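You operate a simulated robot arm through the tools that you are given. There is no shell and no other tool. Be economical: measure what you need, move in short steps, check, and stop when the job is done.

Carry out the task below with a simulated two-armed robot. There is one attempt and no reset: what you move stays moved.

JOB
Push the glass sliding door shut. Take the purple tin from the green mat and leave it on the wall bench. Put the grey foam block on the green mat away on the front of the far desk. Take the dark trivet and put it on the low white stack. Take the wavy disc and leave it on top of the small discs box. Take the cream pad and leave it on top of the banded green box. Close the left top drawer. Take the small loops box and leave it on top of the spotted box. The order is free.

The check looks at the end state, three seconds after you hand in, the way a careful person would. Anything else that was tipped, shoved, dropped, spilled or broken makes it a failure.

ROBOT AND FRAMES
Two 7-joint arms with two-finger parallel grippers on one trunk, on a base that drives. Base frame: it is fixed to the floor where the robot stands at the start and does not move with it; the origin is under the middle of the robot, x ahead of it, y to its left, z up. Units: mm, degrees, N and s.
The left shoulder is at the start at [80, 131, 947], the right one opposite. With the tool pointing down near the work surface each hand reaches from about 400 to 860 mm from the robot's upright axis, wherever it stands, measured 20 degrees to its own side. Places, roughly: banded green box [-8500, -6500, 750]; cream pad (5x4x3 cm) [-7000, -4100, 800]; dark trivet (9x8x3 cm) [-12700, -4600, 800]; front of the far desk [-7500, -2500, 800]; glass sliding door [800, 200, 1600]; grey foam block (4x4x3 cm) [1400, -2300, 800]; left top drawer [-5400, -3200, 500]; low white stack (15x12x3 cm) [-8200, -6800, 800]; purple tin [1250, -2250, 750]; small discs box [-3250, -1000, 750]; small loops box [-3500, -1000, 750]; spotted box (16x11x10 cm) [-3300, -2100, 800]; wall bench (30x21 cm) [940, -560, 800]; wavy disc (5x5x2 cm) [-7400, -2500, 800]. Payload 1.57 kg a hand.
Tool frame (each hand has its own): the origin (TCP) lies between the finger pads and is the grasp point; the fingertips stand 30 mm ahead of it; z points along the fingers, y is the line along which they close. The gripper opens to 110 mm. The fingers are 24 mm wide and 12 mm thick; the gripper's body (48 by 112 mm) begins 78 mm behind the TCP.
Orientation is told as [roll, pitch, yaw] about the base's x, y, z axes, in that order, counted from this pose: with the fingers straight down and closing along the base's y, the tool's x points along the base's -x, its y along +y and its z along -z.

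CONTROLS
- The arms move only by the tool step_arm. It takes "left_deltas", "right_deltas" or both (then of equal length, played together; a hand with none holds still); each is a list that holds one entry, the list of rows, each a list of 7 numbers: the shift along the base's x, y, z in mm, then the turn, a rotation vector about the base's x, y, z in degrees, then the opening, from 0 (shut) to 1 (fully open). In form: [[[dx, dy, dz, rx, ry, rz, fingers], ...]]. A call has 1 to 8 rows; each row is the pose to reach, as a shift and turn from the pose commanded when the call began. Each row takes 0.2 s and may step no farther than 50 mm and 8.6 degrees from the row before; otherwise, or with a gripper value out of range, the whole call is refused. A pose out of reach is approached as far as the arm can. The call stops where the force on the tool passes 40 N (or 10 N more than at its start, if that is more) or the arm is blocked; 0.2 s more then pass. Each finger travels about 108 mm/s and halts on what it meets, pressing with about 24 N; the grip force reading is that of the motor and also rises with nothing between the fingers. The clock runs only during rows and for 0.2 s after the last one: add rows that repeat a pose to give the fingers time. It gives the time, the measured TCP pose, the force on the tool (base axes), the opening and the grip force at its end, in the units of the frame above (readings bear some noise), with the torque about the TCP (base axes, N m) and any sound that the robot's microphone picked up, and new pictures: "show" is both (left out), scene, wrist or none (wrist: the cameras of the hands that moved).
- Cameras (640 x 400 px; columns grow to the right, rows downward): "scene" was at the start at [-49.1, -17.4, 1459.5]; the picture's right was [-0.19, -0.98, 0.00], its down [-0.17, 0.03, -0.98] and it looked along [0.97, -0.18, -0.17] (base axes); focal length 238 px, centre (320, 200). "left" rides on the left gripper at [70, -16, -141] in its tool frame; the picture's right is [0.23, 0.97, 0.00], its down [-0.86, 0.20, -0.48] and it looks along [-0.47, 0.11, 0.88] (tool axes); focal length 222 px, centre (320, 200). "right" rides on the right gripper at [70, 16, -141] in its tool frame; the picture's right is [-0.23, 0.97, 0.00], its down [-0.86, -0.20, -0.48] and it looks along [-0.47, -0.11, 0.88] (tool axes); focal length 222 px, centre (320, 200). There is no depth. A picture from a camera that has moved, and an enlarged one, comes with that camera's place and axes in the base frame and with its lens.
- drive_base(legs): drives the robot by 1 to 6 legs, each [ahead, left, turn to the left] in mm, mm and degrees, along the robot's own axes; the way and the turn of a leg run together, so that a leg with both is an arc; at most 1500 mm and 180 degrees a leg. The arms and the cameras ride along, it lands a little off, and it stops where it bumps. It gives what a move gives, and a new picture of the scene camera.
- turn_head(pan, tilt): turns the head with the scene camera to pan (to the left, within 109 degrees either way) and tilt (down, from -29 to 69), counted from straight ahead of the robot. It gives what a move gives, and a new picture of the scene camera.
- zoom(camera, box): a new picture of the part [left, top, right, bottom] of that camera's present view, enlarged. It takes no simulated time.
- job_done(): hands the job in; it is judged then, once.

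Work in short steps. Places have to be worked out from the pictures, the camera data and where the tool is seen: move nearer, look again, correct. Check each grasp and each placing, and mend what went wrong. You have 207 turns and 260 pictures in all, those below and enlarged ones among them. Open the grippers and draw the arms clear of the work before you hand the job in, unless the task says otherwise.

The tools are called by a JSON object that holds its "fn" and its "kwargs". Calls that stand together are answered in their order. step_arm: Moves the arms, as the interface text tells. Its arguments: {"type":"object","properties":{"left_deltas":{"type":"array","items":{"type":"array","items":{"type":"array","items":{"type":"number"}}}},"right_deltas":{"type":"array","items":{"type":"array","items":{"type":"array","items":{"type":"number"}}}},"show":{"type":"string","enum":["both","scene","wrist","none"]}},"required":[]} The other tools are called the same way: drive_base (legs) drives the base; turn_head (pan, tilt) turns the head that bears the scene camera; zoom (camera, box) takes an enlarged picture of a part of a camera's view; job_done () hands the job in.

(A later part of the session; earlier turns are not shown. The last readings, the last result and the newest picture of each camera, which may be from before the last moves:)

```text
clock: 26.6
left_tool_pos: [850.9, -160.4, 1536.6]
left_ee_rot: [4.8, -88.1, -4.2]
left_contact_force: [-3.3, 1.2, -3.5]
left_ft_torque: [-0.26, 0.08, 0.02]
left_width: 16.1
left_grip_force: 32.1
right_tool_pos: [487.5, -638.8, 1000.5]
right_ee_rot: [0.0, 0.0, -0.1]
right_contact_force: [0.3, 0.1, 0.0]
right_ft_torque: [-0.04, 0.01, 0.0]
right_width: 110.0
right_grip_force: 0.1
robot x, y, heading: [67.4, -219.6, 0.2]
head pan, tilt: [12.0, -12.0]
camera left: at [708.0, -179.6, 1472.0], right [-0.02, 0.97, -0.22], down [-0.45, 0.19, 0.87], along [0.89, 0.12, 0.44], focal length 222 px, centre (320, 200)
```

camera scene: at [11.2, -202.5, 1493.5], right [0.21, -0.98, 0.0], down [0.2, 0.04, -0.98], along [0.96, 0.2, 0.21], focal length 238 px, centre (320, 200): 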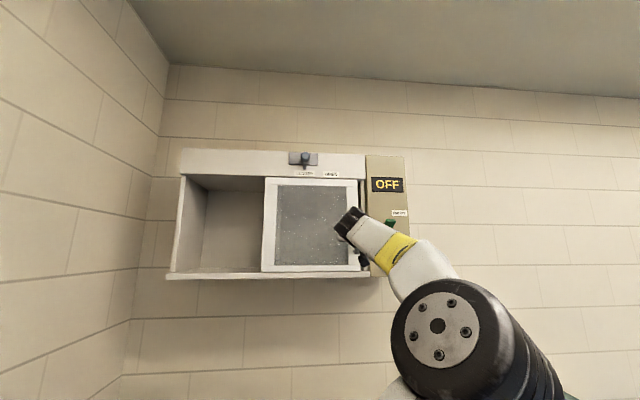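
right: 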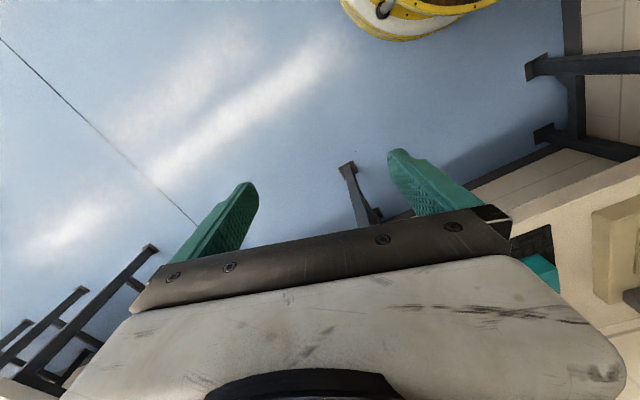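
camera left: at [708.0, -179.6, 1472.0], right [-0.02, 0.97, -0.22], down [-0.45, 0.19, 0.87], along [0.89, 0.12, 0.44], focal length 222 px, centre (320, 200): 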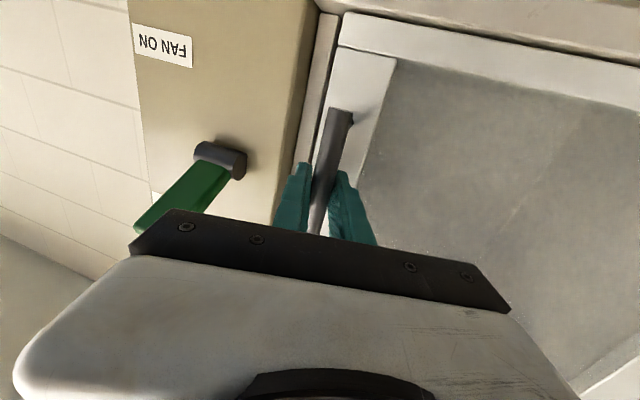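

The bar is gripped (16 mm). Drag right until it stops.

{"fn": "step_arm", "kwargs": {"left_deltas": [[[0, -6, 0, 0, 0, 0, 0], [0, -12, 0, 0, 0, 0, 0], [0, -18, 0, 0, 0, 0, 0], [0, -24, 0, 0, 0, 0, 0], [0, -30, 0, 0, 0, 0, 0], [0, -36, 0, 0, 0, 0, 0]]], "show": "both"}}

```text
clock: 27.9
left_tool_pos: [853.5, -181.5, 1536.1]
left_ee_rot: [4.1, -88.0, -2.5]
left_contact_force: [16.6, 5.0, -1.8]
left_ft_torque: [-0.16, -0.59, 0.07]
left_width: 15.6
left_grip_force: 31.8
right_tool_pos: [488.3, -638.8, 999.1]
right_ee_rot: [-0.1, 0.1, -0.1]
right_contact_force: [0.3, -0.3, 0.0]
right_ft_torque: [-0.02, -0.02, -0.01]
right_width: 109.9
right_grip_force: 0.1
robot x, y, heading: [73.9, -221.9, 0.3]
head pan, tilt: [12.0, -12.0]
stopped in row 6 (left hand): the force on the tool passed its limit at 42 N (the readings are from after the stop); the commanded pose is now the measured one
camera scene: at [12.5, -201.7, 1493.6], right [0.21, -0.98, 0.0], down [0.2, 0.04, -0.98], along [0.96, 0.2, 0.21], focal length 238 px, centre (320, 200)
camera left: at [710.4, -203.1, 1470.9], right [-0.04, 0.97, -0.22], down [-0.45, 0.18, 0.87], along [0.89, 0.13, 0.44], focal length 222 px, centre (320, 200)
```

scene: 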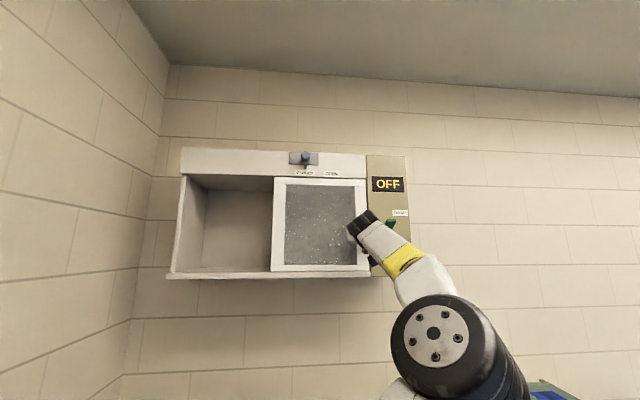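
left: 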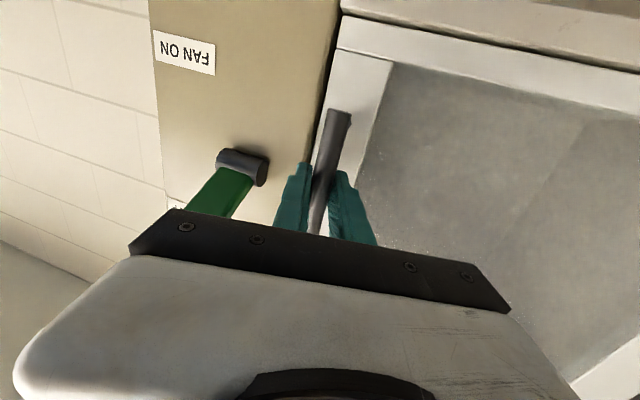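

The door is hard against the right jamb. Zoom to check how it sits and the now-open left bay.

{"fn": "zoom", "kwargs": {"camera": "scene", "box": [160, 140, 420, 290]}}

```text
2.46 times, centred on (290, 215) of scene
camera zoom: at [12.5, -201.7, 1493.6], right [0.21, -0.98, 0.0], down [0.2, 0.04, -0.98], along [0.96, 0.2, 0.21], focal length 584 px, centre (394, 163)
```

zoom: 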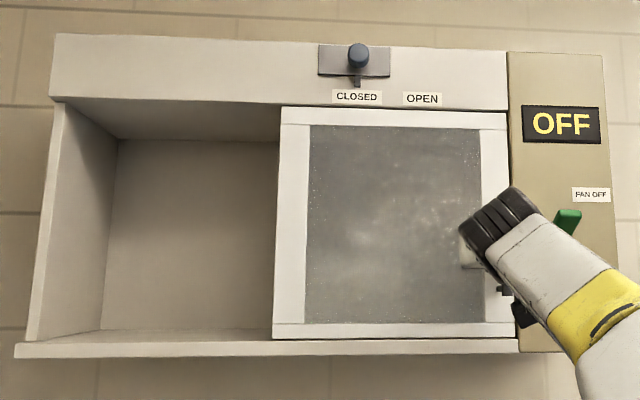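

Door is flush on the right. As the two halves look symmetric, I'll test the other end of travel (range, any click) before deciding, keeping the grip.

{"fn": "step_arm", "kwargs": {"left_deltas": [[[-2, 20, 0, 0, 0, 0, 0], [-2, 45, 0, 0, 0, 0, 0], [-2, 70, 0, 0, 0, 0, 0], [-2, 95, 0, 0, 0, 0, 0], [-2, 120, 0, 0, 0, 0, 0], [-2, 145, 0, 0, 0, 0, 0], [-2, 170, 0, 0, 0, 0, 0], [-2, 190, 0, 0, 0, 0, 0]]], "show": "none"}}

{"fn": "step_arm", "kwargs": {"left_deltas": [[[0, 20, 0, 0, 0, 0, 0], [0, 40, 0, 0, 0, 0, 0], [0, 60, 0, 0, 0, 0, 0], [0, 80, 0, 0, 0, 0, 0], [0, 100, 0, 0, 0, 0, 0], [0, 120, 0, 0, 0, 0, 0], [0, 140, 0, 0, 0, 0, 0], [0, 160, 0, 0, 0, 0, 0]]], "show": "scene"}}

```text
clock: 28.8
left_tool_pos: [844.9, -116.6, 1540.0]
left_ee_rot: [4.7, -88.3, -3.7]
left_contact_force: [-27.8, -9.6, -0.6]
left_ft_torque: [-0.71, 0.44, 1.16]
left_width: 16.3
left_grip_force: 31.5
right_tool_pos: [485.0, -639.6, 999.7]
right_ee_rot: [0.1, 0.0, -0.1]
right_contact_force: [0.7, -0.3, 0.3]
right_ft_torque: [0.0, -0.01, 0.02]
right_width: 110.0
right_grip_force: 0.0
robot x, y, heading: [67.1, -218.5, -0.1]
head pan, tilt: [12.0, -12.0]
stopped in row 4 (left hand): the force on the tool passed its limit at 66 N (the readings are from after the stop); the commanded pose is now the measured one
```

```text
clock: 29.1
left_tool_pos: [843.9, -116.7, 1540.7]
left_ee_rot: [6.6, -88.1, -6.1]
left_contact_force: [-28.4, -7.0, -2.4]
left_ft_torque: [-0.56, 0.7, 0.77]
left_width: 15.7
left_grip_force: 30.9
right_tool_pos: [483.8, -639.0, 1000.7]
right_ee_rot: [-0.1, -0.2, -0.1]
right_contact_force: [0.7, -0.5, -0.2]
right_ft_torque: [0.0, -0.02, -0.01]
right_width: 109.9
right_grip_force: 0.2
robot x, y, heading: [70.7, -221.9, -0.0]
head pan, tilt: [12.0, -12.0]
stopped in row 1 (left hand): the force on the tool passed its limit at 51 N (the readings are from after the stop); the commanded pose is now the measured one
camera scene: at [7.8, -203.4, 1493.5], right [0.21, -0.98, 0.0], down [0.2, 0.04, -0.98], along [0.96, 0.2, 0.21], focal length 238 px, centre (320, 200)
```

scene: 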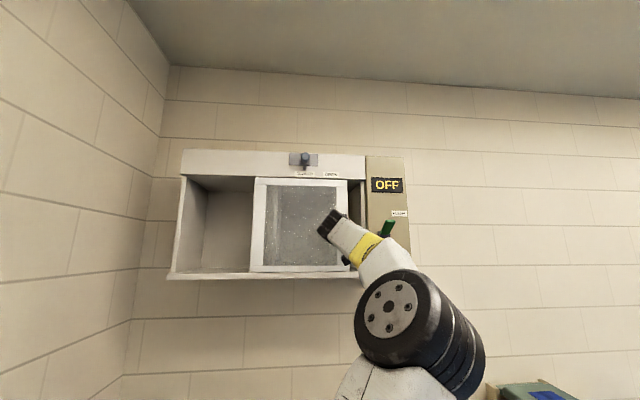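

It slides; the grip is jamming in x. Loosen the fingers to straddle and drag with lower side loads.

{"fn": "step_arm", "kwargs": {"left_deltas": [[[-3, 0, 0, 0, 0, 0, 0.3], [-3, 0, 0, 0, 0, 0, 0.3], [-3, 20, 0, 0, 0, 0, 0.3], [-3, 40, 0, 0, 0, 0, 0.3], [-3, 60, 0, 0, 0, 0, 0.3], [-3, 80, 0, 0, 0, 0, 0.3], [-3, 100, 0, 0, 0, 0, 0.3], [-3, 120, 0, 0, 0, 0, 0.3]]], "show": "none"}}

{"fn": "step_arm", "kwargs": {"left_deltas": [[[0, 20, 0, 0, 0, 0, 0.3], [0, 40, 0, 0, 0, 0, 0.3], [0, 60, 0, 0, 0, 0, 0.3], [0, 80, 0, 0, 0, 0, 0.3], [0, 100, 0, 0, 0, 0, 0.3], [0, 120, 0, 0, 0, 0, 0.3], [0, 140, 0, 0, 0, 0, 0.3], [0, 160, 0, 0, 0, 0, 0.3]]], "show": "scene"}}

```text
clock: 29.9
left_tool_pos: [840.7, -108.5, 1540.1]
left_ee_rot: [7.5, -88.1, -7.6]
left_contact_force: [-37.5, -10.8, -6.0]
left_ft_torque: [-0.04, -0.14, 0.54]
left_width: 23.9
left_grip_force: 0.1
right_tool_pos: [484.3, -640.3, 1000.6]
right_ee_rot: [0.0, 0.0, -0.1]
right_contact_force: [-0.1, 0.4, 0.2]
right_ft_torque: [0.05, -0.01, 0.0]
right_width: 110.2
right_grip_force: 0.1
robot x, y, heading: [69.6, -223.8, 0.1]
head pan, tilt: [12.0, -12.0]
stopped in row 3 (left hand): the force on the tool passed its limit at 48 N (the readings are from after the stop); the commanded pose is now the measured one
```

```text
clock: 30.3
left_tool_pos: [840.0, -104.6, 1539.6]
left_ee_rot: [8.9, -88.0, -9.6]
left_contact_force: [-41.6, -11.6, -6.3]
left_ft_torque: [-0.05, -0.2, 0.57]
left_width: 22.4
left_grip_force: 0.0
right_tool_pos: [483.5, -639.8, 1001.0]
right_ee_rot: [0.0, -0.2, -0.1]
right_contact_force: [-0.6, -0.3, -0.5]
right_ft_torque: [0.02, 0.0, -0.01]
right_width: 110.1
right_grip_force: 0.1
robot x, y, heading: [68.9, -223.4, 0.1]
head pan, tilt: [12.0, -12.0]
stopped in row 1 (left hand): the force on the tool passed its limit at 62 N (the readings are from after the stop); the commanded pose is now the measured one
camera scene: at [6.0, -204.0, 1493.4], right [0.21, -0.98, 0.0], down [0.21, 0.04, -0.98], along [0.96, 0.2, 0.21], focal length 238 px, centre (320, 200)
```

scene: 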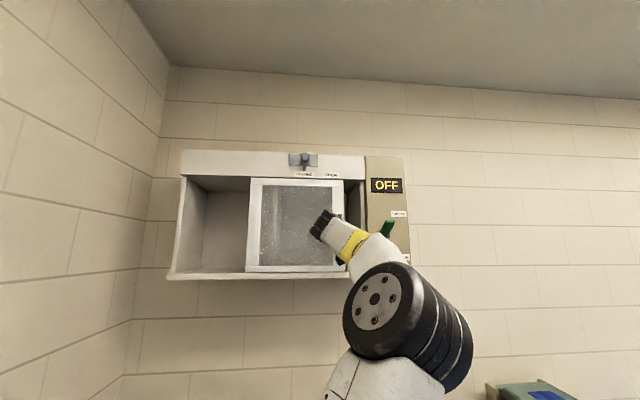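

A −x force shows the tip is pressing the door face; back off 12 mm and continue left.

{"fn": "step_arm", "kwargs": {"left_deltas": [[[-14, 0, 0, 0, 0, 0, 0.3], [-14, 0, 0, 0, 0, 0, 0.2], [-14, 20, 0, 0, 0, 0, 0.2], [-14, 40, 0, 0, 0, 0, 0.2], [-14, 60, 0, 0, 0, 0, 0.2], [-14, 80, 0, 0, 0, 0, 0.2], [-14, 100, 0, 0, 0, 0, 0.2], [-14, 120, 0, 0, 0, 0, 0.2]]], "show": "none"}}

{"fn": "step_arm", "kwargs": {"left_deltas": [[[0, 20, 0, 0, 0, 0, 0.2], [0, 40, 0, 0, 0, 0, 0.2], [0, 60, 0, 0, 0, 0, 0.2], [0, 80, 0, 0, 0, 0, 0.2], [0, 100, 0, 0, 0, 0, 0.2], [0, 120, 0, 0, 0, 0, 0.2], [0, 140, 0, 0, 0, 0, 0.2], [0, 160, 0, 0, 0, 0, 0.2]]], "show": "both"}}

```text
clock: 31.4
left_tool_pos: [826.9, -65.2, 1538.8]
left_ee_rot: [5.9, -87.7, -7.1]
left_contact_force: [-35.2, -11.1, -3.0]
left_ft_torque: [-0.24, -0.29, 1.03]
left_width: 28.6
left_grip_force: 3.6
right_tool_pos: [482.2, -640.7, 1000.6]
right_ee_rot: [0.1, -0.1, -0.2]
right_contact_force: [-0.4, 0.8, -1.0]
right_ft_torque: [0.0, 0.01, 0.02]
right_width: 109.9
right_grip_force: 0.0
robot x, y, heading: [66.7, -221.7, -0.3]
head pan, tilt: [12.0, -12.0]
stopped in row 5 (left hand): the force on the tool passed its limit at 66 N (the readings are from after the stop); the commanded pose is now the measured one
```

```text
clock: 31.7
left_tool_pos: [825.5, -65.2, 1539.8]
left_ee_rot: [6.5, -87.7, -8.3]
left_contact_force: [-35.5, -9.4, -4.3]
left_ft_torque: [-0.29, -0.02, 0.92]
left_width: 28.6
left_grip_force: 3.7
right_tool_pos: [482.4, -640.5, 1000.8]
right_ee_rot: [0.0, -0.3, -0.1]
right_contact_force: [0.1, 0.2, -0.3]
right_ft_torque: [0.01, 0.02, 0.01]
right_width: 110.0
right_grip_force: 0.0
robot x, y, heading: [66.1, -219.9, -0.0]
head pan, tilt: [12.0, -12.0]
stopped in row 1 (left hand): the force on the tool passed its limit at 58 N (the readings are from after the stop); the commanded pose is now the measured one
camera scene: at [5.4, -204.0, 1493.4], right [0.21, -0.98, 0.0], down [0.2, 0.04, -0.98], along [0.96, 0.2, 0.21], focal length 238 px, centre (320, 200)
camera left: at [680.8, -76.6, 1475.3], right [0.02, 0.97, -0.22], down [-0.44, 0.21, 0.87], along [0.9, 0.08, 0.43], focal length 222 px, centre (320, 200)
```

scene: 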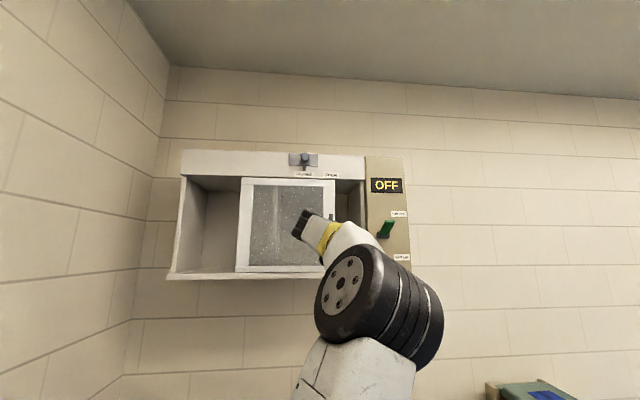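
left: 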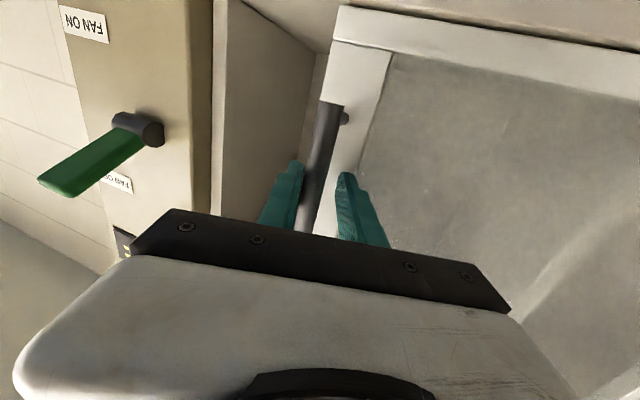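

Dragging left only wedges, so I gain no more from it; I'll settle on the handle-side (right) jamb as shut. Re-grip the bar deeper and drag right.

{"fn": "step_arm", "kwargs": {"left_deltas": [[[0, -6, 0, 0, 0, 0, 0.35], [8, -6, 0, 0, 0, 0, 0.35], [20, -6, 0, 0, 0, 0, 0.35], [22, -6, 0, 0, 0, 0, 0], [22, -6, 0, 0, 0, 0, 0]]], "show": "none"}}

{"fn": "step_arm", "kwargs": {"left_deltas": [[[0, -15, 0, 0, 0, 0, 0], [0, -35, 0, 0, 0, 0, 0], [0, -55, 0, 0, 0, 0, 0], [0, -75, 0, 0, 0, 0, 0], [0, -95, 0, 0, 0, 0, 0], [0, -110, 0, 0, 0, 0, 0], [0, -125, 0, 0, 0, 0, 0], [0, -135, 0, 0, 0, 0, 0]]], "show": "scene"}}

```text
clock: 32.2
left_tool_pos: [828.9, -76.1, 1539.1]
left_ee_rot: [7.5, -87.7, -10.0]
left_contact_force: [-31.9, -12.5, -1.4]
left_ft_torque: [0.12, -0.3, 0.54]
left_width: 28.9
left_grip_force: 0.0
right_tool_pos: [482.5, -641.8, 1001.2]
right_ee_rot: [0.0, -0.1, -0.2]
right_contact_force: [-0.6, 0.6, 0.2]
right_ft_torque: [-0.01, -0.02, 0.03]
right_width: 110.2
right_grip_force: 0.0
robot x, y, heading: [67.9, -222.8, -0.1]
head pan, tilt: [12.0, -12.0]
stopped in row 2 (left hand): the force on the tool passed its limit at 62 N (the readings are from after the stop); the commanded pose is now the measured one
```

```text
clock: 33.9
left_tool_pos: [833.9, -180.3, 1535.1]
left_ee_rot: [3.2, -87.2, -3.9]
left_contact_force: [19.3, 5.8, -1.6]
left_ft_torque: [-0.29, -0.54, 0.18]
left_width: 15.8
left_grip_force: 31.8
right_tool_pos: [486.0, -638.9, 1000.4]
right_ee_rot: [-0.1, 0.0, 0.0]
right_contact_force: [0.4, 0.0, 1.0]
right_ft_torque: [-0.03, 0.01, -0.01]
right_width: 109.9
right_grip_force: 0.0
robot x, y, heading: [66.6, -220.1, -0.2]
head pan, tilt: [12.0, -12.0]
stopped in row 8 (left hand): the force on the tool passed its limit at 47 N (the readings are from after the stop); the commanded pose is now the measured one
camera scene: at [9.5, -202.3, 1493.6], right [0.21, -0.98, 0.0], down [0.2, 0.04, -0.98], along [0.96, 0.2, 0.21], focal length 238 px, centre (320, 200)
```

scene: 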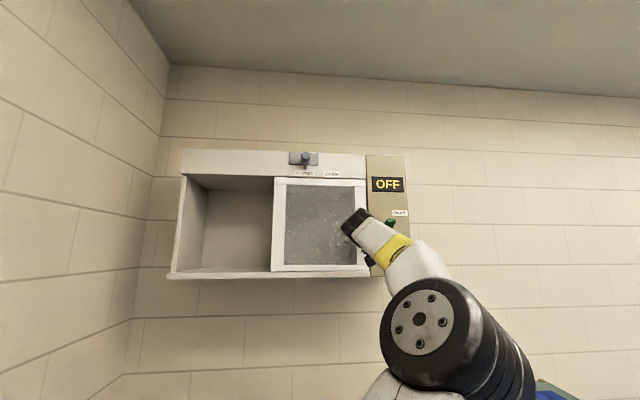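

The door is shut against the right jamb. Release and retract.

{"fn": "step_arm", "kwargs": {"left_deltas": [[[0, 3, 0, 0, 0, 0, 0.35], [0, 3, 0, 0, 0, 0, 0.35], [-40, 3, 0, 0, 0, 0, 0.35], [-85, 3, 0, 0, 0, 0, 0.35], [-130, 3, 0, 0, 0, 0, 0.35], [-175, 3, 0, 0, 0, 0, 0.35], [-220, 3, 0, 0, 0, 0, 0.35]]], "show": "scene"}}

```text
clock: 35.5
left_tool_pos: [612.1, -180.3, 1535.1]
left_ee_rot: [4.9, -87.2, -5.9]
left_contact_force: [0.1, -0.5, 0.2]
left_ft_torque: [0.02, -0.03, -0.01]
left_width: 38.7
left_grip_force: 0.1
right_tool_pos: [484.7, -638.6, 999.9]
right_ee_rot: [-0.1, 0.0, 0.0]
right_contact_force: [0.9, 0.0, -0.1]
right_ft_torque: [0.0, 0.04, 0.01]
right_width: 109.9
right_grip_force: 0.0
robot x, y, heading: [67.6, -219.8, -0.1]
head pan, tilt: [12.0, -12.0]
camera scene: at [8.3, -203.0, 1493.5], right [0.21, -0.98, 0.0], down [0.2, 0.04, -0.98], along [0.96, 0.2, 0.21], focal length 238 px, centre (320, 200)
```

scene: 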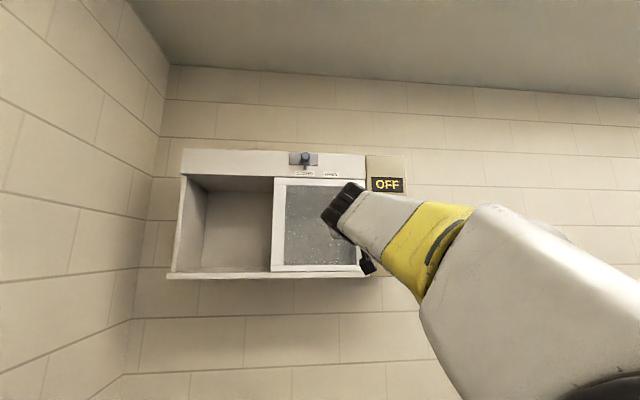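

Door stays shut. Now fold the left hand back to fingers-down at a travel height.

{"fn": "step_arm", "kwargs": {"left_deltas": [[[-10, 20, -45, 0, 8.3, 0, 0.5], [-20, 40, -90, 0, 16.6, 0, 1], [-30, 60, -135, 0, 24.9, 0, 1], [-40, 80, -180, 0, 33.2, 0, 1], [-50, 100, -225, 0, 41.5, 0, 1], [-60, 120, -270, 0, 49.8, 0, 1], [-70, 140, -315, 0, 58.1, 0, 1], [-80, 160, -360, 0, 66.4, 0, 1]]], "show": "none"}}

{"fn": "step_arm", "kwargs": {"left_deltas": [[[-10, 10, -40, 0, 8.3, 0, 1], [-20, 20, -80, 0, 16.6, 0, 1], [-25, 30, -120, 0, 20.8, 0, 1], [-25, 30, -120, 0, 20.8, 0, 1]]], "show": "none"}}

{"fn": "turn_head", "kwargs": {"pan": -40, "tilt": 25}}

```text
refused: row 1 steps farther than a row can; nothing moved
```

```text
clock: 36.5
left_tool_pos: [586.0, -152.4, 1415.0]
left_ee_rot: [-0.3, -66.5, -0.8]
left_contact_force: [-0.8, -0.6, -0.9]
left_ft_torque: [-0.04, -0.01, -0.05]
left_width: 109.9
left_grip_force: 0.0
right_tool_pos: [484.3, -639.4, 999.7]
right_ee_rot: [-0.1, 0.0, 0.0]
right_contact_force: [-0.1, 0.4, -0.3]
right_ft_torque: [0.01, -0.01, 0.03]
right_width: 109.8
right_grip_force: 0.0
robot x, y, heading: [67.3, -220.6, -0.1]
head pan, tilt: [12.0, -12.0]
```

```text
clock: 37.7
left_tool_pos: [587.1, -151.2, 1415.5]
left_ee_rot: [-0.3, -66.5, -0.7]
left_contact_force: [0.4, 0.4, 0.2]
left_ft_torque: [-0.03, -0.02, 0.01]
left_width: 109.8
left_grip_force: 0.0
right_tool_pos: [483.3, -638.4, 1000.0]
right_ee_rot: [-0.1, -0.1, 0.0]
right_contact_force: [0.6, -0.1, 0.2]
right_ft_torque: [0.03, 0.03, -0.03]
right_width: 110.2
right_grip_force: 0.1
robot x, y, heading: [65.7, -217.3, 0.1]
head pan, tilt: [-40.0, 25.0]
camera scene: at [-2.6, -279.5, 1435.0], right [-0.64, -0.77, 0.0], down [-0.32, 0.27, -0.91], along [0.7, -0.58, -0.42], focal length 238 px, centre (320, 200)
```

scene: 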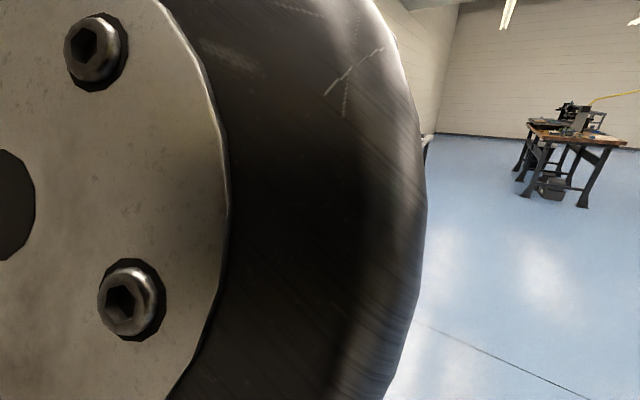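

Finish lowering the left hand to fingers-down.

{"fn": "step_arm", "kwargs": {"left_deltas": [[[-10, 10, -45, 0, 8.3, 0, 1], [-20, 20, -90, 0, 16.6, 0, 1], [-30, 30, -135, 0, 24.9, 0, 1], [-40, 40, -180, 0, 33.2, 0, 1], [-50, 50, -225, 0, 41.5, 0, 1], [-60, 60, -270, 0, 49.8, 0, 1], [-70, 70, -315, 0, 58.1, 0, 1], [-80, 80, -360, 0, 66.4, 0, 1]]], "show": "none"}}

{"fn": "turn_head", "kwargs": {"pan": -20, "tilt": 30}}

```text
clock: 39.5
left_tool_pos: [506.6, -71.1, 1055.1]
left_ee_rot: [-1.0, 0.0, -0.3]
left_contact_force: [-0.4, 0.2, -0.4]
left_ft_torque: [-0.02, -0.02, 0.0]
left_width: 109.9
left_grip_force: 0.1
right_tool_pos: [483.9, -640.2, 1001.1]
right_ee_rot: [-0.1, -0.1, 0.0]
right_contact_force: [-0.4, 0.9, 0.4]
right_ft_torque: [-0.01, -0.03, 0.04]
right_width: 110.3
right_grip_force: 0.1
robot x, y, heading: [70.9, -221.7, 0.2]
head pan, tilt: [-40.0, 25.0]
```

```text
clock: 40.3
left_tool_pos: [507.7, -71.3, 1055.6]
left_ee_rot: [-1.0, -0.3, -0.3]
left_contact_force: [0.0, -0.6, 0.2]
left_ft_torque: [0.0, 0.0, -0.02]
left_width: 109.9
left_grip_force: 0.0
right_tool_pos: [484.5, -638.5, 999.7]
right_ee_rot: [0.0, -0.1, -0.1]
right_contact_force: [0.1, 0.2, -0.2]
right_ft_torque: [0.01, -0.01, 0.01]
right_width: 110.1
right_grip_force: 0.1
robot x, y, heading: [68.2, -220.0, -0.2]
head pan, tilt: [-20.0, 30.0]
camera scene: at [11.7, -251.3, 1427.0], right [-0.34, -0.94, 0.0], down [-0.47, 0.17, -0.87], along [0.81, -0.3, -0.5], focal length 238 px, centre (320, 200)
```

scene: 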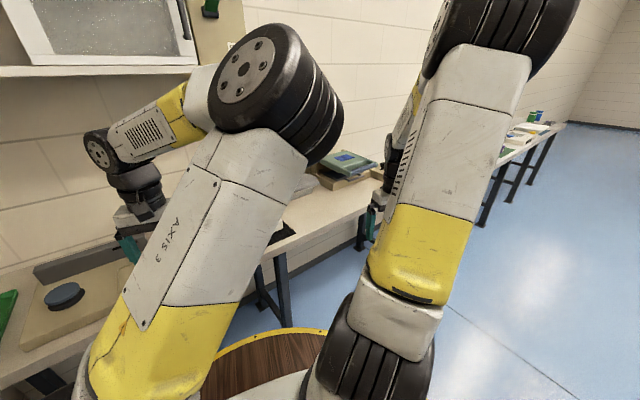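

Drive back a bit and right along the bench toward the green mat area.

{"fn": "drive_base", "kwargs": {"legs": [[-120, 0, 0], [0, -1500, 0], [0, -480, 0]]}}

{"fn": "turn_head", "kwargs": {"pan": 0, "tilt": 22}}

```text
clock: 51.1
left_tool_pos: [393.4, -2064.1, 1056.5]
left_ee_rot: [-1.0, -0.1, -0.2]
left_contact_force: [-0.6, 0.2, 0.2]
left_ft_torque: [0.0, 0.02, -0.01]
left_width: 109.9
left_grip_force: 0.1
right_tool_pos: [371.5, -2631.6, 999.5]
right_ee_rot: [0.0, -0.1, 0.1]
right_contact_force: [-0.3, -0.2, -0.2]
right_ft_torque: [-0.01, -0.01, -0.02]
right_width: 110.0
right_grip_force: 0.0
robot x, y, heading: [-46.0, -2213.9, 0.0]
head pan, tilt: [-20.0, 30.0]
camera scene: at [-102.0, -2244.2, 1427.0], right [-0.34, -0.94, 0.0], down [-0.47, 0.17, -0.87], along [0.81, -0.29, -0.5], focal length 238 px, centre (320, 200)
```

scene: 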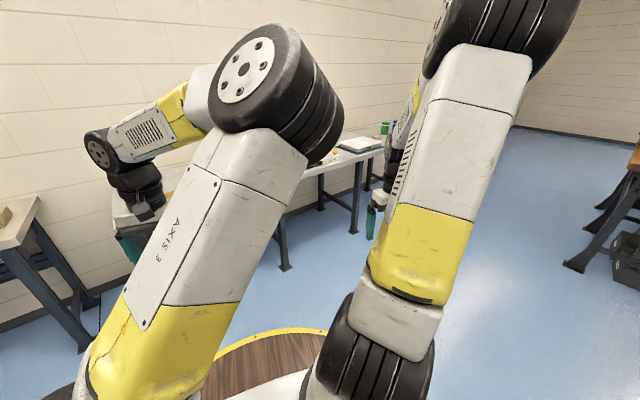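

```text
clock: 51.9
left_tool_pos: [392.9, -2063.0, 1056.3]
left_ee_rot: [-1.0, -0.1, -0.3]
left_contact_force: [0.3, 0.0, -0.4]
left_ft_torque: [-0.03, 0.01, 0.03]
left_width: 110.0
left_grip_force: 0.0
right_tool_pos: [371.3, -2631.5, 1000.6]
right_ee_rot: [-0.1, -0.1, 0.0]
right_contact_force: [-0.4, 1.0, 0.8]
right_ft_torque: [0.02, -0.02, -0.03]
right_width: 110.2
right_grip_force: 0.1
robot x, y, heading: [-51.0, -2213.6, 0.1]
head pan, tilt: [0.0, 22.0]
camera scene: at [-94.2, -2213.3, 1439.8], right [0.0, -1.0, 0.0], down [-0.38, 0.0, -0.93], along [0.93, 0.0, -0.38], focal length 238 px, centre (320, 200)
```

scene: 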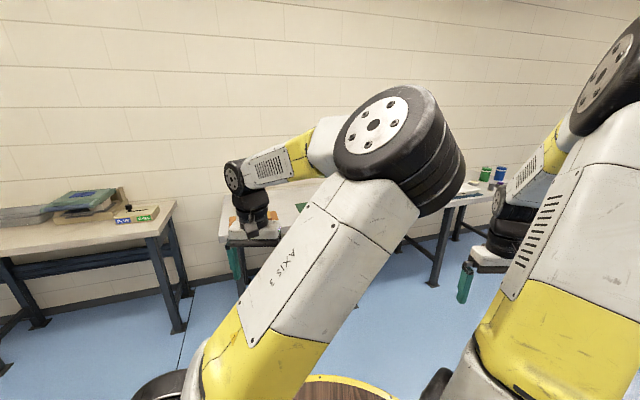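

Left arm blocks the view; drive ahead 550 mm toward the table and look with the wrist cameras.

{"fn": "drive_base", "kwargs": {"legs": [[550, 0, 0]]}}

{"fn": "step_arm", "kwargs": {"left_deltas": [[[0, 45, 0, 0, 0, 0, 1], [0, 90, 0, 0, 0, 0, 1], [0, 135, 0, 0, 0, 0, 1], [0, 180, 0, 0, 0, 0, 1], [0, 220, 0, 0, 0, 0, 1]]], "show": "both"}}

```text
clock: 55.1
left_tool_pos: [946.5, -2062.2, 1056.3]
left_ee_rot: [-1.0, -0.1, -0.2]
left_contact_force: [-0.2, -0.8, -0.1]
left_ft_torque: [0.01, -0.04, 0.04]
left_width: 110.1
left_grip_force: 0.1
right_tool_pos: [923.7, -2630.4, 1000.4]
right_ee_rot: [-0.2, -0.1, 0.0]
right_contact_force: [0.1, -0.2, 0.1]
right_ft_torque: [0.02, 0.0, 0.02]
right_width: 110.1
right_grip_force: 0.2
robot x, y, heading: [506.3, -2211.9, 0.3]
head pan, tilt: [0.0, 22.0]
camera scene: at [459.1, -2212.2, 1439.8], right [0.0, -1.0, 0.0], down [-0.37, 0.0, -0.93], along [0.93, 0.0, -0.37], focal length 238 px, centre (320, 200)
```

scene: 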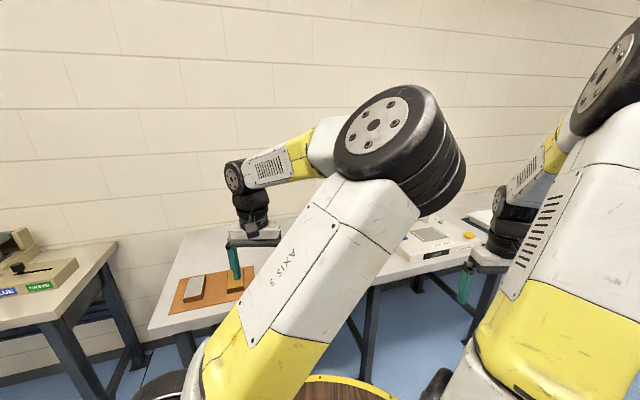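

```text
clock: 56.3
left_tool_pos: [946.2, -1891.8, 1055.2]
left_ee_rot: [-0.9, -0.2, -0.2]
left_contact_force: [-0.9, 0.0, 0.0]
left_ft_torque: [0.02, -0.01, 0.0]
left_width: 110.0
left_grip_force: 0.0
left hand out of reach, approached as far as the arm can: row 4, 5
right_tool_pos: [924.9, -2629.6, 1000.9]
right_ee_rot: [-0.1, -0.1, 0.1]
right_contact_force: [0.4, 0.5, 0.7]
right_ft_torque: [-0.02, -0.01, 0.0]
right_width: 110.2
right_grip_force: 0.0
robot x, y, heading: [509.7, -2210.3, 0.3]
head pan, tilt: [0.0, 22.0]
camera scene: at [458.9, -2212.0, 1439.8], right [0.0, -1.0, 0.0], down [-0.37, 0.0, -0.93], along [0.93, 0.0, -0.37], focal length 238 px, centre (320, 200)
camera left: at [876.6, -1906.4, 1197.4], right [-0.22, 0.97, -0.02], down [0.85, 0.2, 0.48], along [0.47, 0.09, -0.88], focal length 222 px, centre (320, 200)
```

scene: 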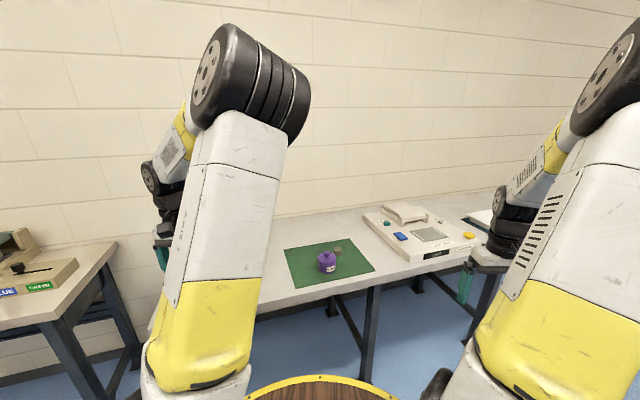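
left: 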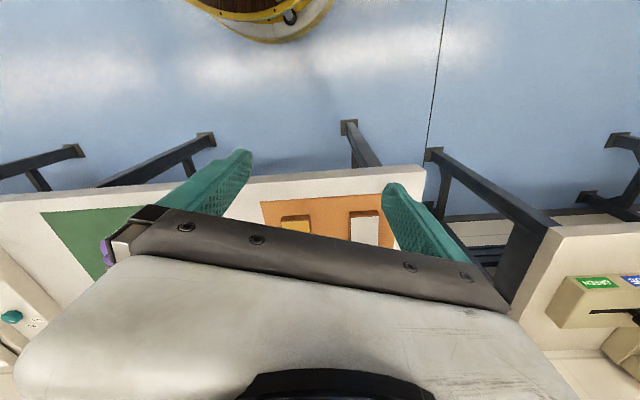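

Now the green mat with the purple tin and a small grey block is visible; zoom in.

{"fn": "zoom", "kwargs": {"camera": "scene", "box": [270, 190, 490, 320]}}

```text
2.91 times, centred on (380, 255) of scene
camera zoom: at [458.9, -2212.0, 1439.8], right [0.0, -1.0, 0.0], down [-0.37, 0.0, -0.93], along [0.93, 0.0, -0.37], focal length 691 px, centre (146, 40)
```

zoom: 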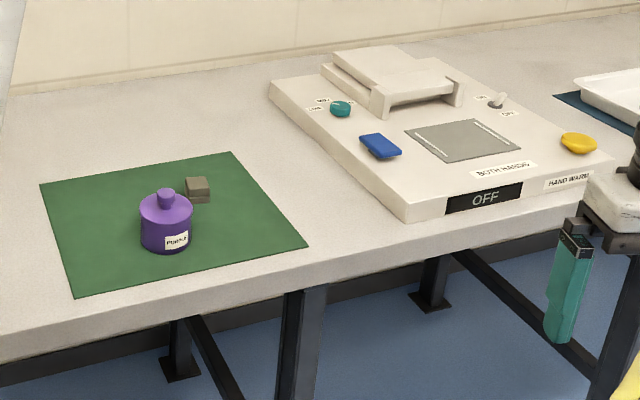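

Tin base ≈ (1270,-2240), block ≈ (1398,-2296), table top ≈ 790. Drive 200 mm nearer and shift a little so the right hand can take the tin.

{"fn": "drive_base", "kwargs": {"legs": [[210, 60, 0]]}}

{"fn": "step_arm", "kwargs": {"right_deltas": [[[0, 45, 0, 0, 0, 0, 1], [0, 90, 0, 0, 0, 0, 1], [0, 135, 0, 0, 0, 0, 1], [10, 180, 0, 0, 0, 0, 1], [10, 225, 0, 0, 0, 0, 1], [10, 260, 0, 0, 0, 0, 1], [10, 260, 0, 0, 0, 0, 1]]], "show": "both"}}

```text
clock: 58.0
left_tool_pos: [1158.0, -1832.8, 1056.4]
left_ee_rot: [-1.0, -0.2, -0.3]
left_contact_force: [0.8, 1.0, 0.0]
left_ft_torque: [0.03, 0.01, -0.02]
left_width: 110.1
left_grip_force: 0.1
right_tool_pos: [1133.7, -2571.1, 998.9]
right_ee_rot: [-0.2, 0.0, -0.1]
right_contact_force: [-1.0, 0.7, 0.1]
right_ft_torque: [-0.03, -0.04, 0.02]
right_width: 110.1
right_grip_force: 0.1
robot x, y, heading: [718.9, -2149.5, 0.1]
head pan, tilt: [0.0, 22.0]
camera scene: at [669.2, -2151.4, 1439.8], right [0.0, -1.0, 0.0], down [-0.37, 0.0, -0.93], along [0.93, 0.0, -0.37], focal length 238 px, centre (320, 200)
```

scene: 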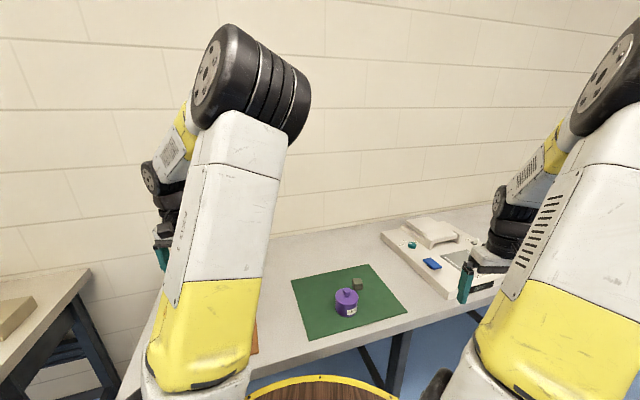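

```text
clock: 59.6
left_tool_pos: [1157.9, -1832.5, 1056.8]
left_ee_rot: [-1.0, -0.3, -0.3]
left_contact_force: [0.2, 0.3, 0.3]
left_ft_torque: [0.0, -0.04, 0.0]
left_width: 109.9
left_grip_force: 0.0
right_tool_pos: [1142.5, -2310.6, 1000.8]
right_ee_rot: [0.0, -0.1, -0.1]
right_contact_force: [0.2, 0.0, 0.0]
right_ft_torque: [0.0, 0.02, 0.01]
right_width: 109.9
right_grip_force: 0.1
robot x, y, heading: [716.5, -2149.9, 0.1]
head pan, tilt: [0.0, 22.0]
camera scene: at [669.2, -2151.3, 1439.8], right [0.0, -1.0, 0.0], down [-0.37, 0.0, -0.93], along [0.93, 0.0, -0.37], focal length 238 px, centre (320, 200)
camera right: at [1073.7, -2293.5, 1142.1], right [0.23, 0.97, 0.0], down [0.85, -0.2, 0.48], along [0.47, -0.11, -0.88], focal length 222 px, centre (320, 200)
```

scene: 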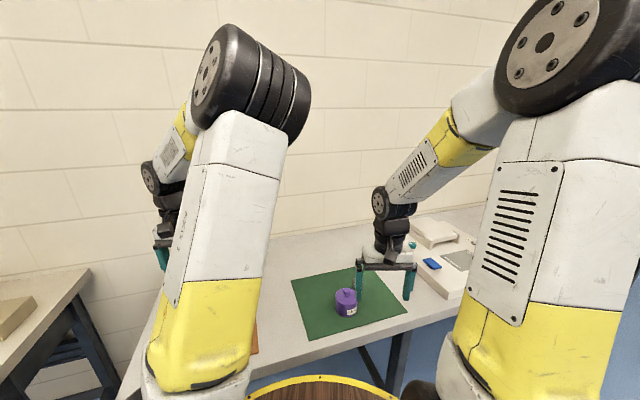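
right: 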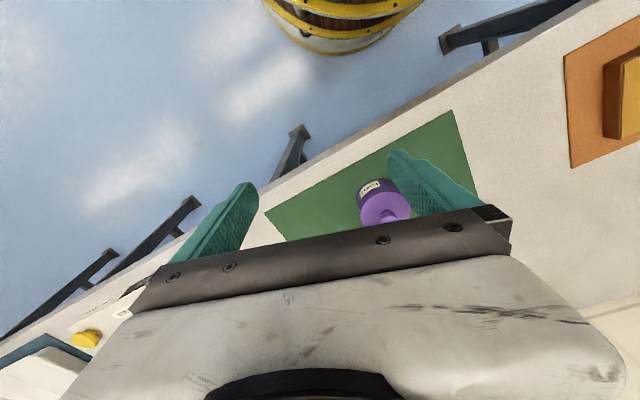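

Triangulated: tin axis ≈ (1269,-2237), mat top ≈ 820, lid ≈ 871; block ≈ (1360,-2290). Bring the right hand over the tin.

{"fn": "step_arm", "kwargs": {"right_deltas": [[[40, 25, 0, 0, 0, 0, 1], [80, 50, 0, 0, 0, 0, 1], [127, 74, 0, 0, 0, 0, 1], [127, 74, -40, 0, 0, 0, 1], [127, 74, -40, 0, 0, 0, 1]]], "show": "both"}}

```text
refused: row 3 steps farther than a row can; nothing moved
```

{"fn": "step_arm", "kwargs": {"right_deltas": [[[40, 25, 0, 0, 0, 0, 1], [80, 50, 0, 0, 0, 0, 1], [120, 70, 0, 0, 0, 0, 1], [127, 74, -40, 0, 0, 0, 1], [127, 74, -40, 0, 0, 0, 1]]], "show": "both"}}

```text
clock: 60.8
left_tool_pos: [1156.3, -1832.2, 1056.2]
left_ee_rot: [-1.1, -0.2, -0.2]
left_contact_force: [-0.8, -0.2, 0.2]
left_ft_torque: [0.0, -0.03, -0.01]
left_width: 110.0
left_grip_force: 0.1
right_tool_pos: [1271.4, -2236.3, 959.0]
right_ee_rot: [0.0, -0.1, -0.1]
right_contact_force: [-1.0, -0.6, -0.6]
right_ft_torque: [0.0, -0.03, 0.0]
right_width: 110.3
right_grip_force: 0.0
robot x, y, heading: [719.2, -2147.8, -0.2]
head pan, tilt: [0.0, 22.0]
camera scene: at [669.2, -2151.3, 1439.8], right [0.0, -1.0, 0.0], down [-0.37, 0.0, -0.93], along [0.93, 0.0, -0.37], focal length 238 px, centre (320, 200)
camera right: at [1201.1, -2219.8, 1100.8], right [0.23, 0.97, 0.0], down [0.85, -0.2, 0.48], along [0.47, -0.11, -0.88], focal length 222 px, centre (320, 200)
```

scene: 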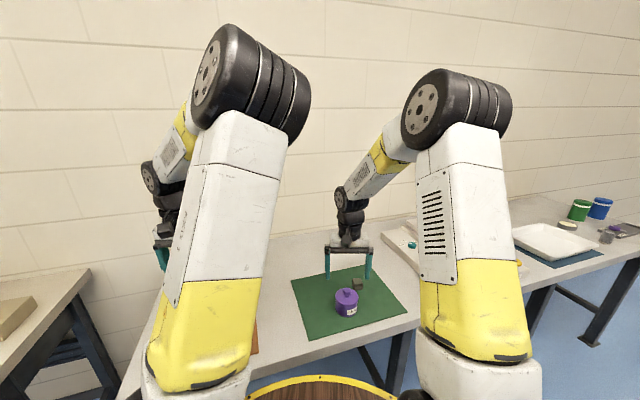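
right: 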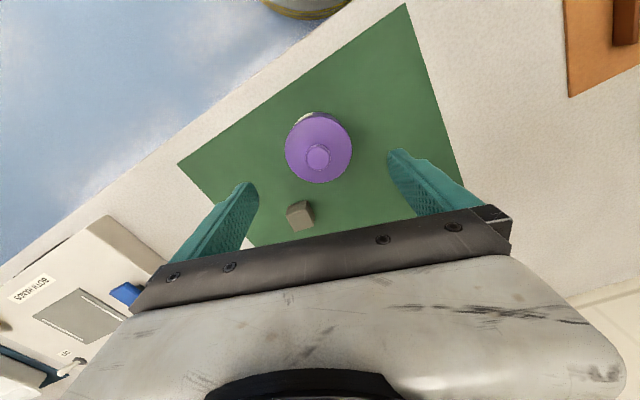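

Tin is centred between the fingers. Lower to z≈858 and close.

{"fn": "step_arm", "kwargs": {"right_deltas": [[[-5, 0, -40, 0, 0, 0, 1], [-5, 0, -75, 0, 0, 0, 1], [-5, 0, -95, 0, 0, 0, 1], [-5, 0, -101, 0, 0, 0, 1], [-5, 0, -101, 0, 0, 0, 0], [-5, 0, -101, 0, 0, 0, 0], [-5, 0, -101, 0, 0, 0, 0]]], "show": "wrist"}}

```text
clock: 62.4
left_tool_pos: [1158.0, -1834.3, 1055.6]
left_ee_rot: [-1.0, -0.2, -0.3]
left_contact_force: [0.1, 1.1, -1.1]
left_ft_torque: [-0.02, 0.01, 0.01]
left_width: 110.2
left_grip_force: 0.0
right_tool_pos: [1266.3, -2237.6, 859.1]
right_ee_rot: [-0.2, -0.2, 0.0]
right_contact_force: [-0.6, 0.3, -0.5]
right_ft_torque: [0.0, 0.01, 0.0]
right_width: 74.0
right_grip_force: 23.6
robot x, y, heading: [718.5, -2150.6, -0.2]
head pan, tilt: [0.0, 22.0]
heard: snap
camera right: at [1196.6, -2220.2, 999.3], right [0.23, 0.97, 0.0], down [0.85, -0.2, 0.48], along [0.47, -0.11, -0.88], focal length 222 px, centre (320, 200)
```

right: 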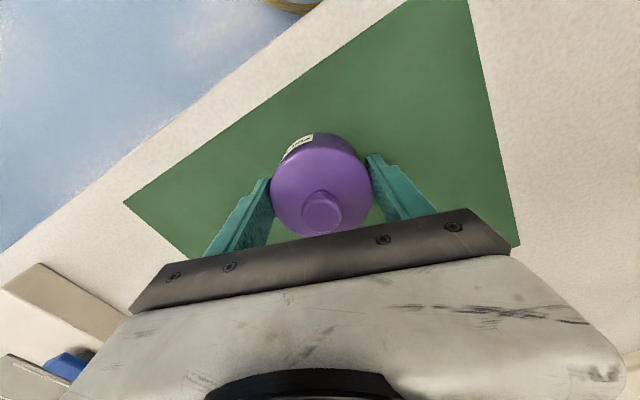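

Gripped at 74 mm width ("snap" heard). Lift and check the tin is intact.

{"fn": "step_arm", "kwargs": {"right_deltas": [[[0, 0, 30, 0, 0, 0, 0], [0, 0, 70, 0, 0, 0, 0], [0, 0, 110, 0, 0, 0, 0], [0, 0, 150, 0, 0, 0, 0], [0, 0, 150, 0, 0, 0, 0]]], "show": "both"}}

{"fn": "zoom", "kwargs": {"camera": "scene", "box": [280, 220, 420, 340]}}

```text
clock: 63.6
left_tool_pos: [1156.0, -1831.2, 1055.4]
left_ee_rot: [-1.0, -0.2, -0.3]
left_contact_force: [-0.3, -0.7, 0.1]
left_ft_torque: [-0.04, -0.01, -0.01]
left_width: 109.7
left_grip_force: 0.1
right_tool_pos: [1266.6, -2237.2, 1010.2]
right_ee_rot: [-0.1, 0.0, 0.0]
right_contact_force: [-0.2, 0.1, -0.1]
right_ft_torque: [0.02, 0.0, 0.0]
right_width: 0.0
right_grip_force: 22.0
robot x, y, heading: [717.3, -2149.9, -0.2]
head pan, tilt: [0.0, 22.0]
camera scene: at [669.3, -2151.3, 1439.8], right [0.0, -1.0, 0.0], down [-0.37, 0.0, -0.93], along [0.93, 0.0, -0.37], focal length 238 px, centre (320, 200)
camera right: at [1196.4, -2219.8, 1150.5], right [0.23, 0.97, 0.0], down [0.85, -0.2, 0.48], along [0.47, -0.11, -0.88], focal length 222 px, centre (320, 200)
```

scene: 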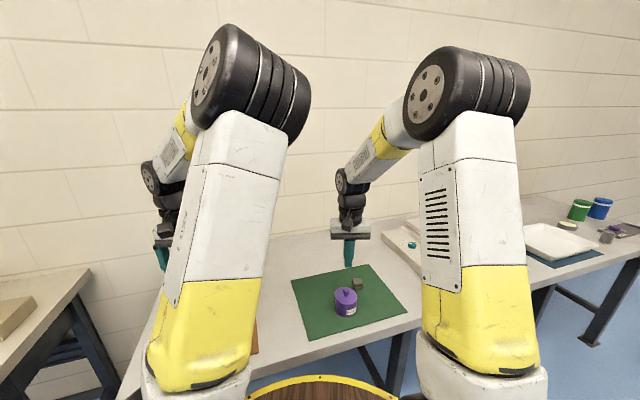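
right: 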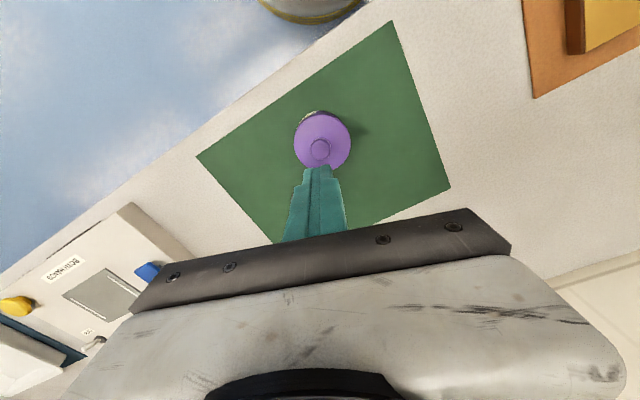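

```text
3.33 times, centred on (350, 280) of scene
camera zoom: at [669.3, -2151.3, 1439.8], right [0.0, -1.0, 0.0], down [-0.37, 0.0, -0.93], along [0.93, 0.0, -0.37], focal length 792 px, centre (220, -67)
```

zoom: 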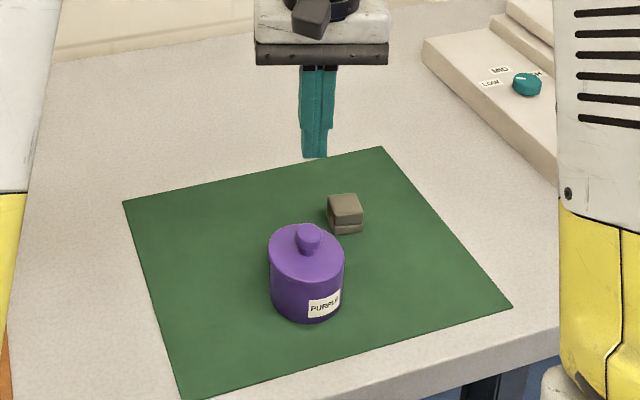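

The tin slipped out (still upright, unharmed at ≈(1265,-2233)). Retry lower and lift slowly.

{"fn": "step_arm", "kwargs": {"right_deltas": [[[0, 4, 0, 0, 0, 0, 1], [0, 4, 0, 0, 0, 0, 1], [0, 4, -40, 0, 0, 0, 1], [0, 4, -85, 0, 0, 0, 1], [0, 4, -125, 0, 0, 0, 1], [0, 4, -150, 0, 0, 0, 1], [0, 4, -160, 0, 0, 0, 1], [0, 4, -160, 0, 0, 0, 1]]], "show": "wrist"}}

{"fn": "step_arm", "kwargs": {"right_deltas": [[[0, 0, 0, 0, 0, 0, 0], [0, 0, 0, 0, 0, 0, 0], [0, 0, 0, 0, 0, 0, 0], [0, 0, 0, 0, 0, 0, 0], [0, 0, 5, 0, 0, 0, 0], [0, 0, 10, 0, 0, 0, 0], [0, 0, 15, 0, 0, 0, 0]]], "show": "wrist"}}

```text
clock: 65.4
left_tool_pos: [1157.9, -1832.9, 1055.5]
left_ee_rot: [-1.0, -0.2, -0.4]
left_contact_force: [0.0, -0.1, 0.4]
left_ft_torque: [0.02, 0.01, 0.01]
left_width: 109.7
left_grip_force: 0.1
right_tool_pos: [1264.8, -2232.8, 848.2]
right_ee_rot: [-0.1, -0.1, -0.1]
right_contact_force: [-0.8, -0.2, 0.1]
right_ft_torque: [0.01, -0.01, -0.01]
right_width: 110.1
right_grip_force: 0.2
robot x, y, heading: [715.0, -2150.6, -0.1]
head pan, tilt: [0.0, 22.0]
camera right: at [1195.4, -2215.5, 989.9], right [0.23, 0.97, 0.0], down [0.85, -0.2, 0.48], along [0.47, -0.11, -0.88], focal length 222 px, centre (320, 200)
```

right: 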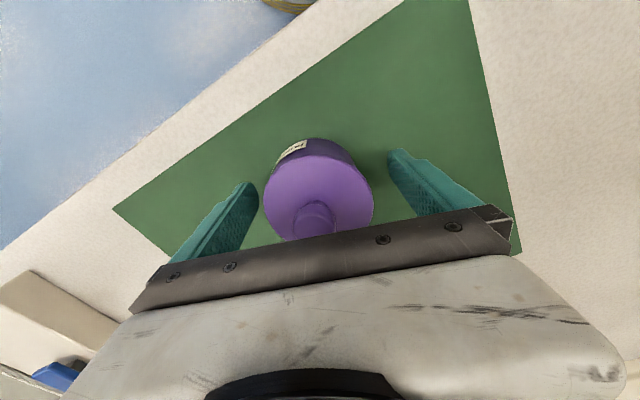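

```text
clock: 67.0
left_tool_pos: [1157.1, -1832.7, 1055.4]
left_ee_rot: [-1.0, -0.2, -0.4]
left_contact_force: [-0.8, 0.1, -0.7]
left_ft_torque: [0.0, 0.0, -0.01]
left_width: 110.2
left_grip_force: 0.1
right_tool_pos: [1265.6, -2232.7, 863.5]
right_ee_rot: [-0.1, 0.0, -0.1]
right_contact_force: [-0.2, 0.4, -0.2]
right_ft_torque: [-0.01, 0.02, 0.01]
right_width: 73.8
right_grip_force: 24.0
robot x, y, heading: [714.1, -2152.5, 0.1]
head pan, tilt: [0.0, 22.0]
camera right: at [1196.3, -2215.5, 1004.8], right [0.23, 0.97, 0.0], down [0.85, -0.2, 0.48], along [0.47, -0.11, -0.88], focal length 222 px, centre (320, 200)
```

right: 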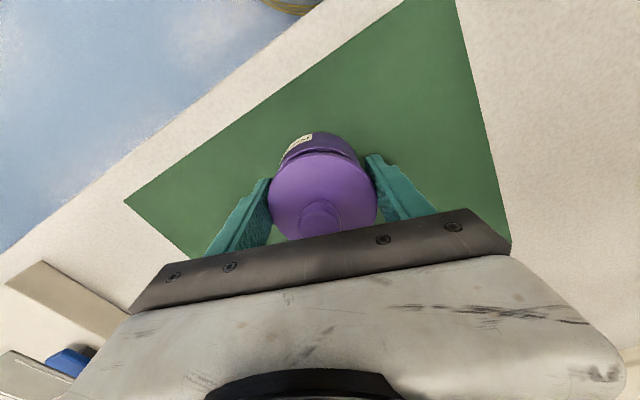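

There's a dark gap under the lid: I may be lifting only the lid. Check from the scene camera.

{"fn": "zoom", "kwargs": {"camera": "scene", "box": [300, 240, 400, 330]}}

```text
4.44 times, centred on (350, 285) of scene
camera zoom: at [669.3, -2151.3, 1439.8], right [0.0, -1.0, 0.0], down [-0.37, 0.0, -0.93], along [0.93, 0.0, -0.37], focal length 1055 px, centre (187, -178)
```

zoom: 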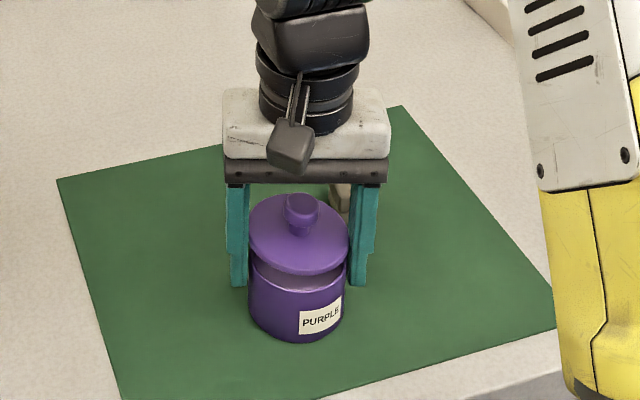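

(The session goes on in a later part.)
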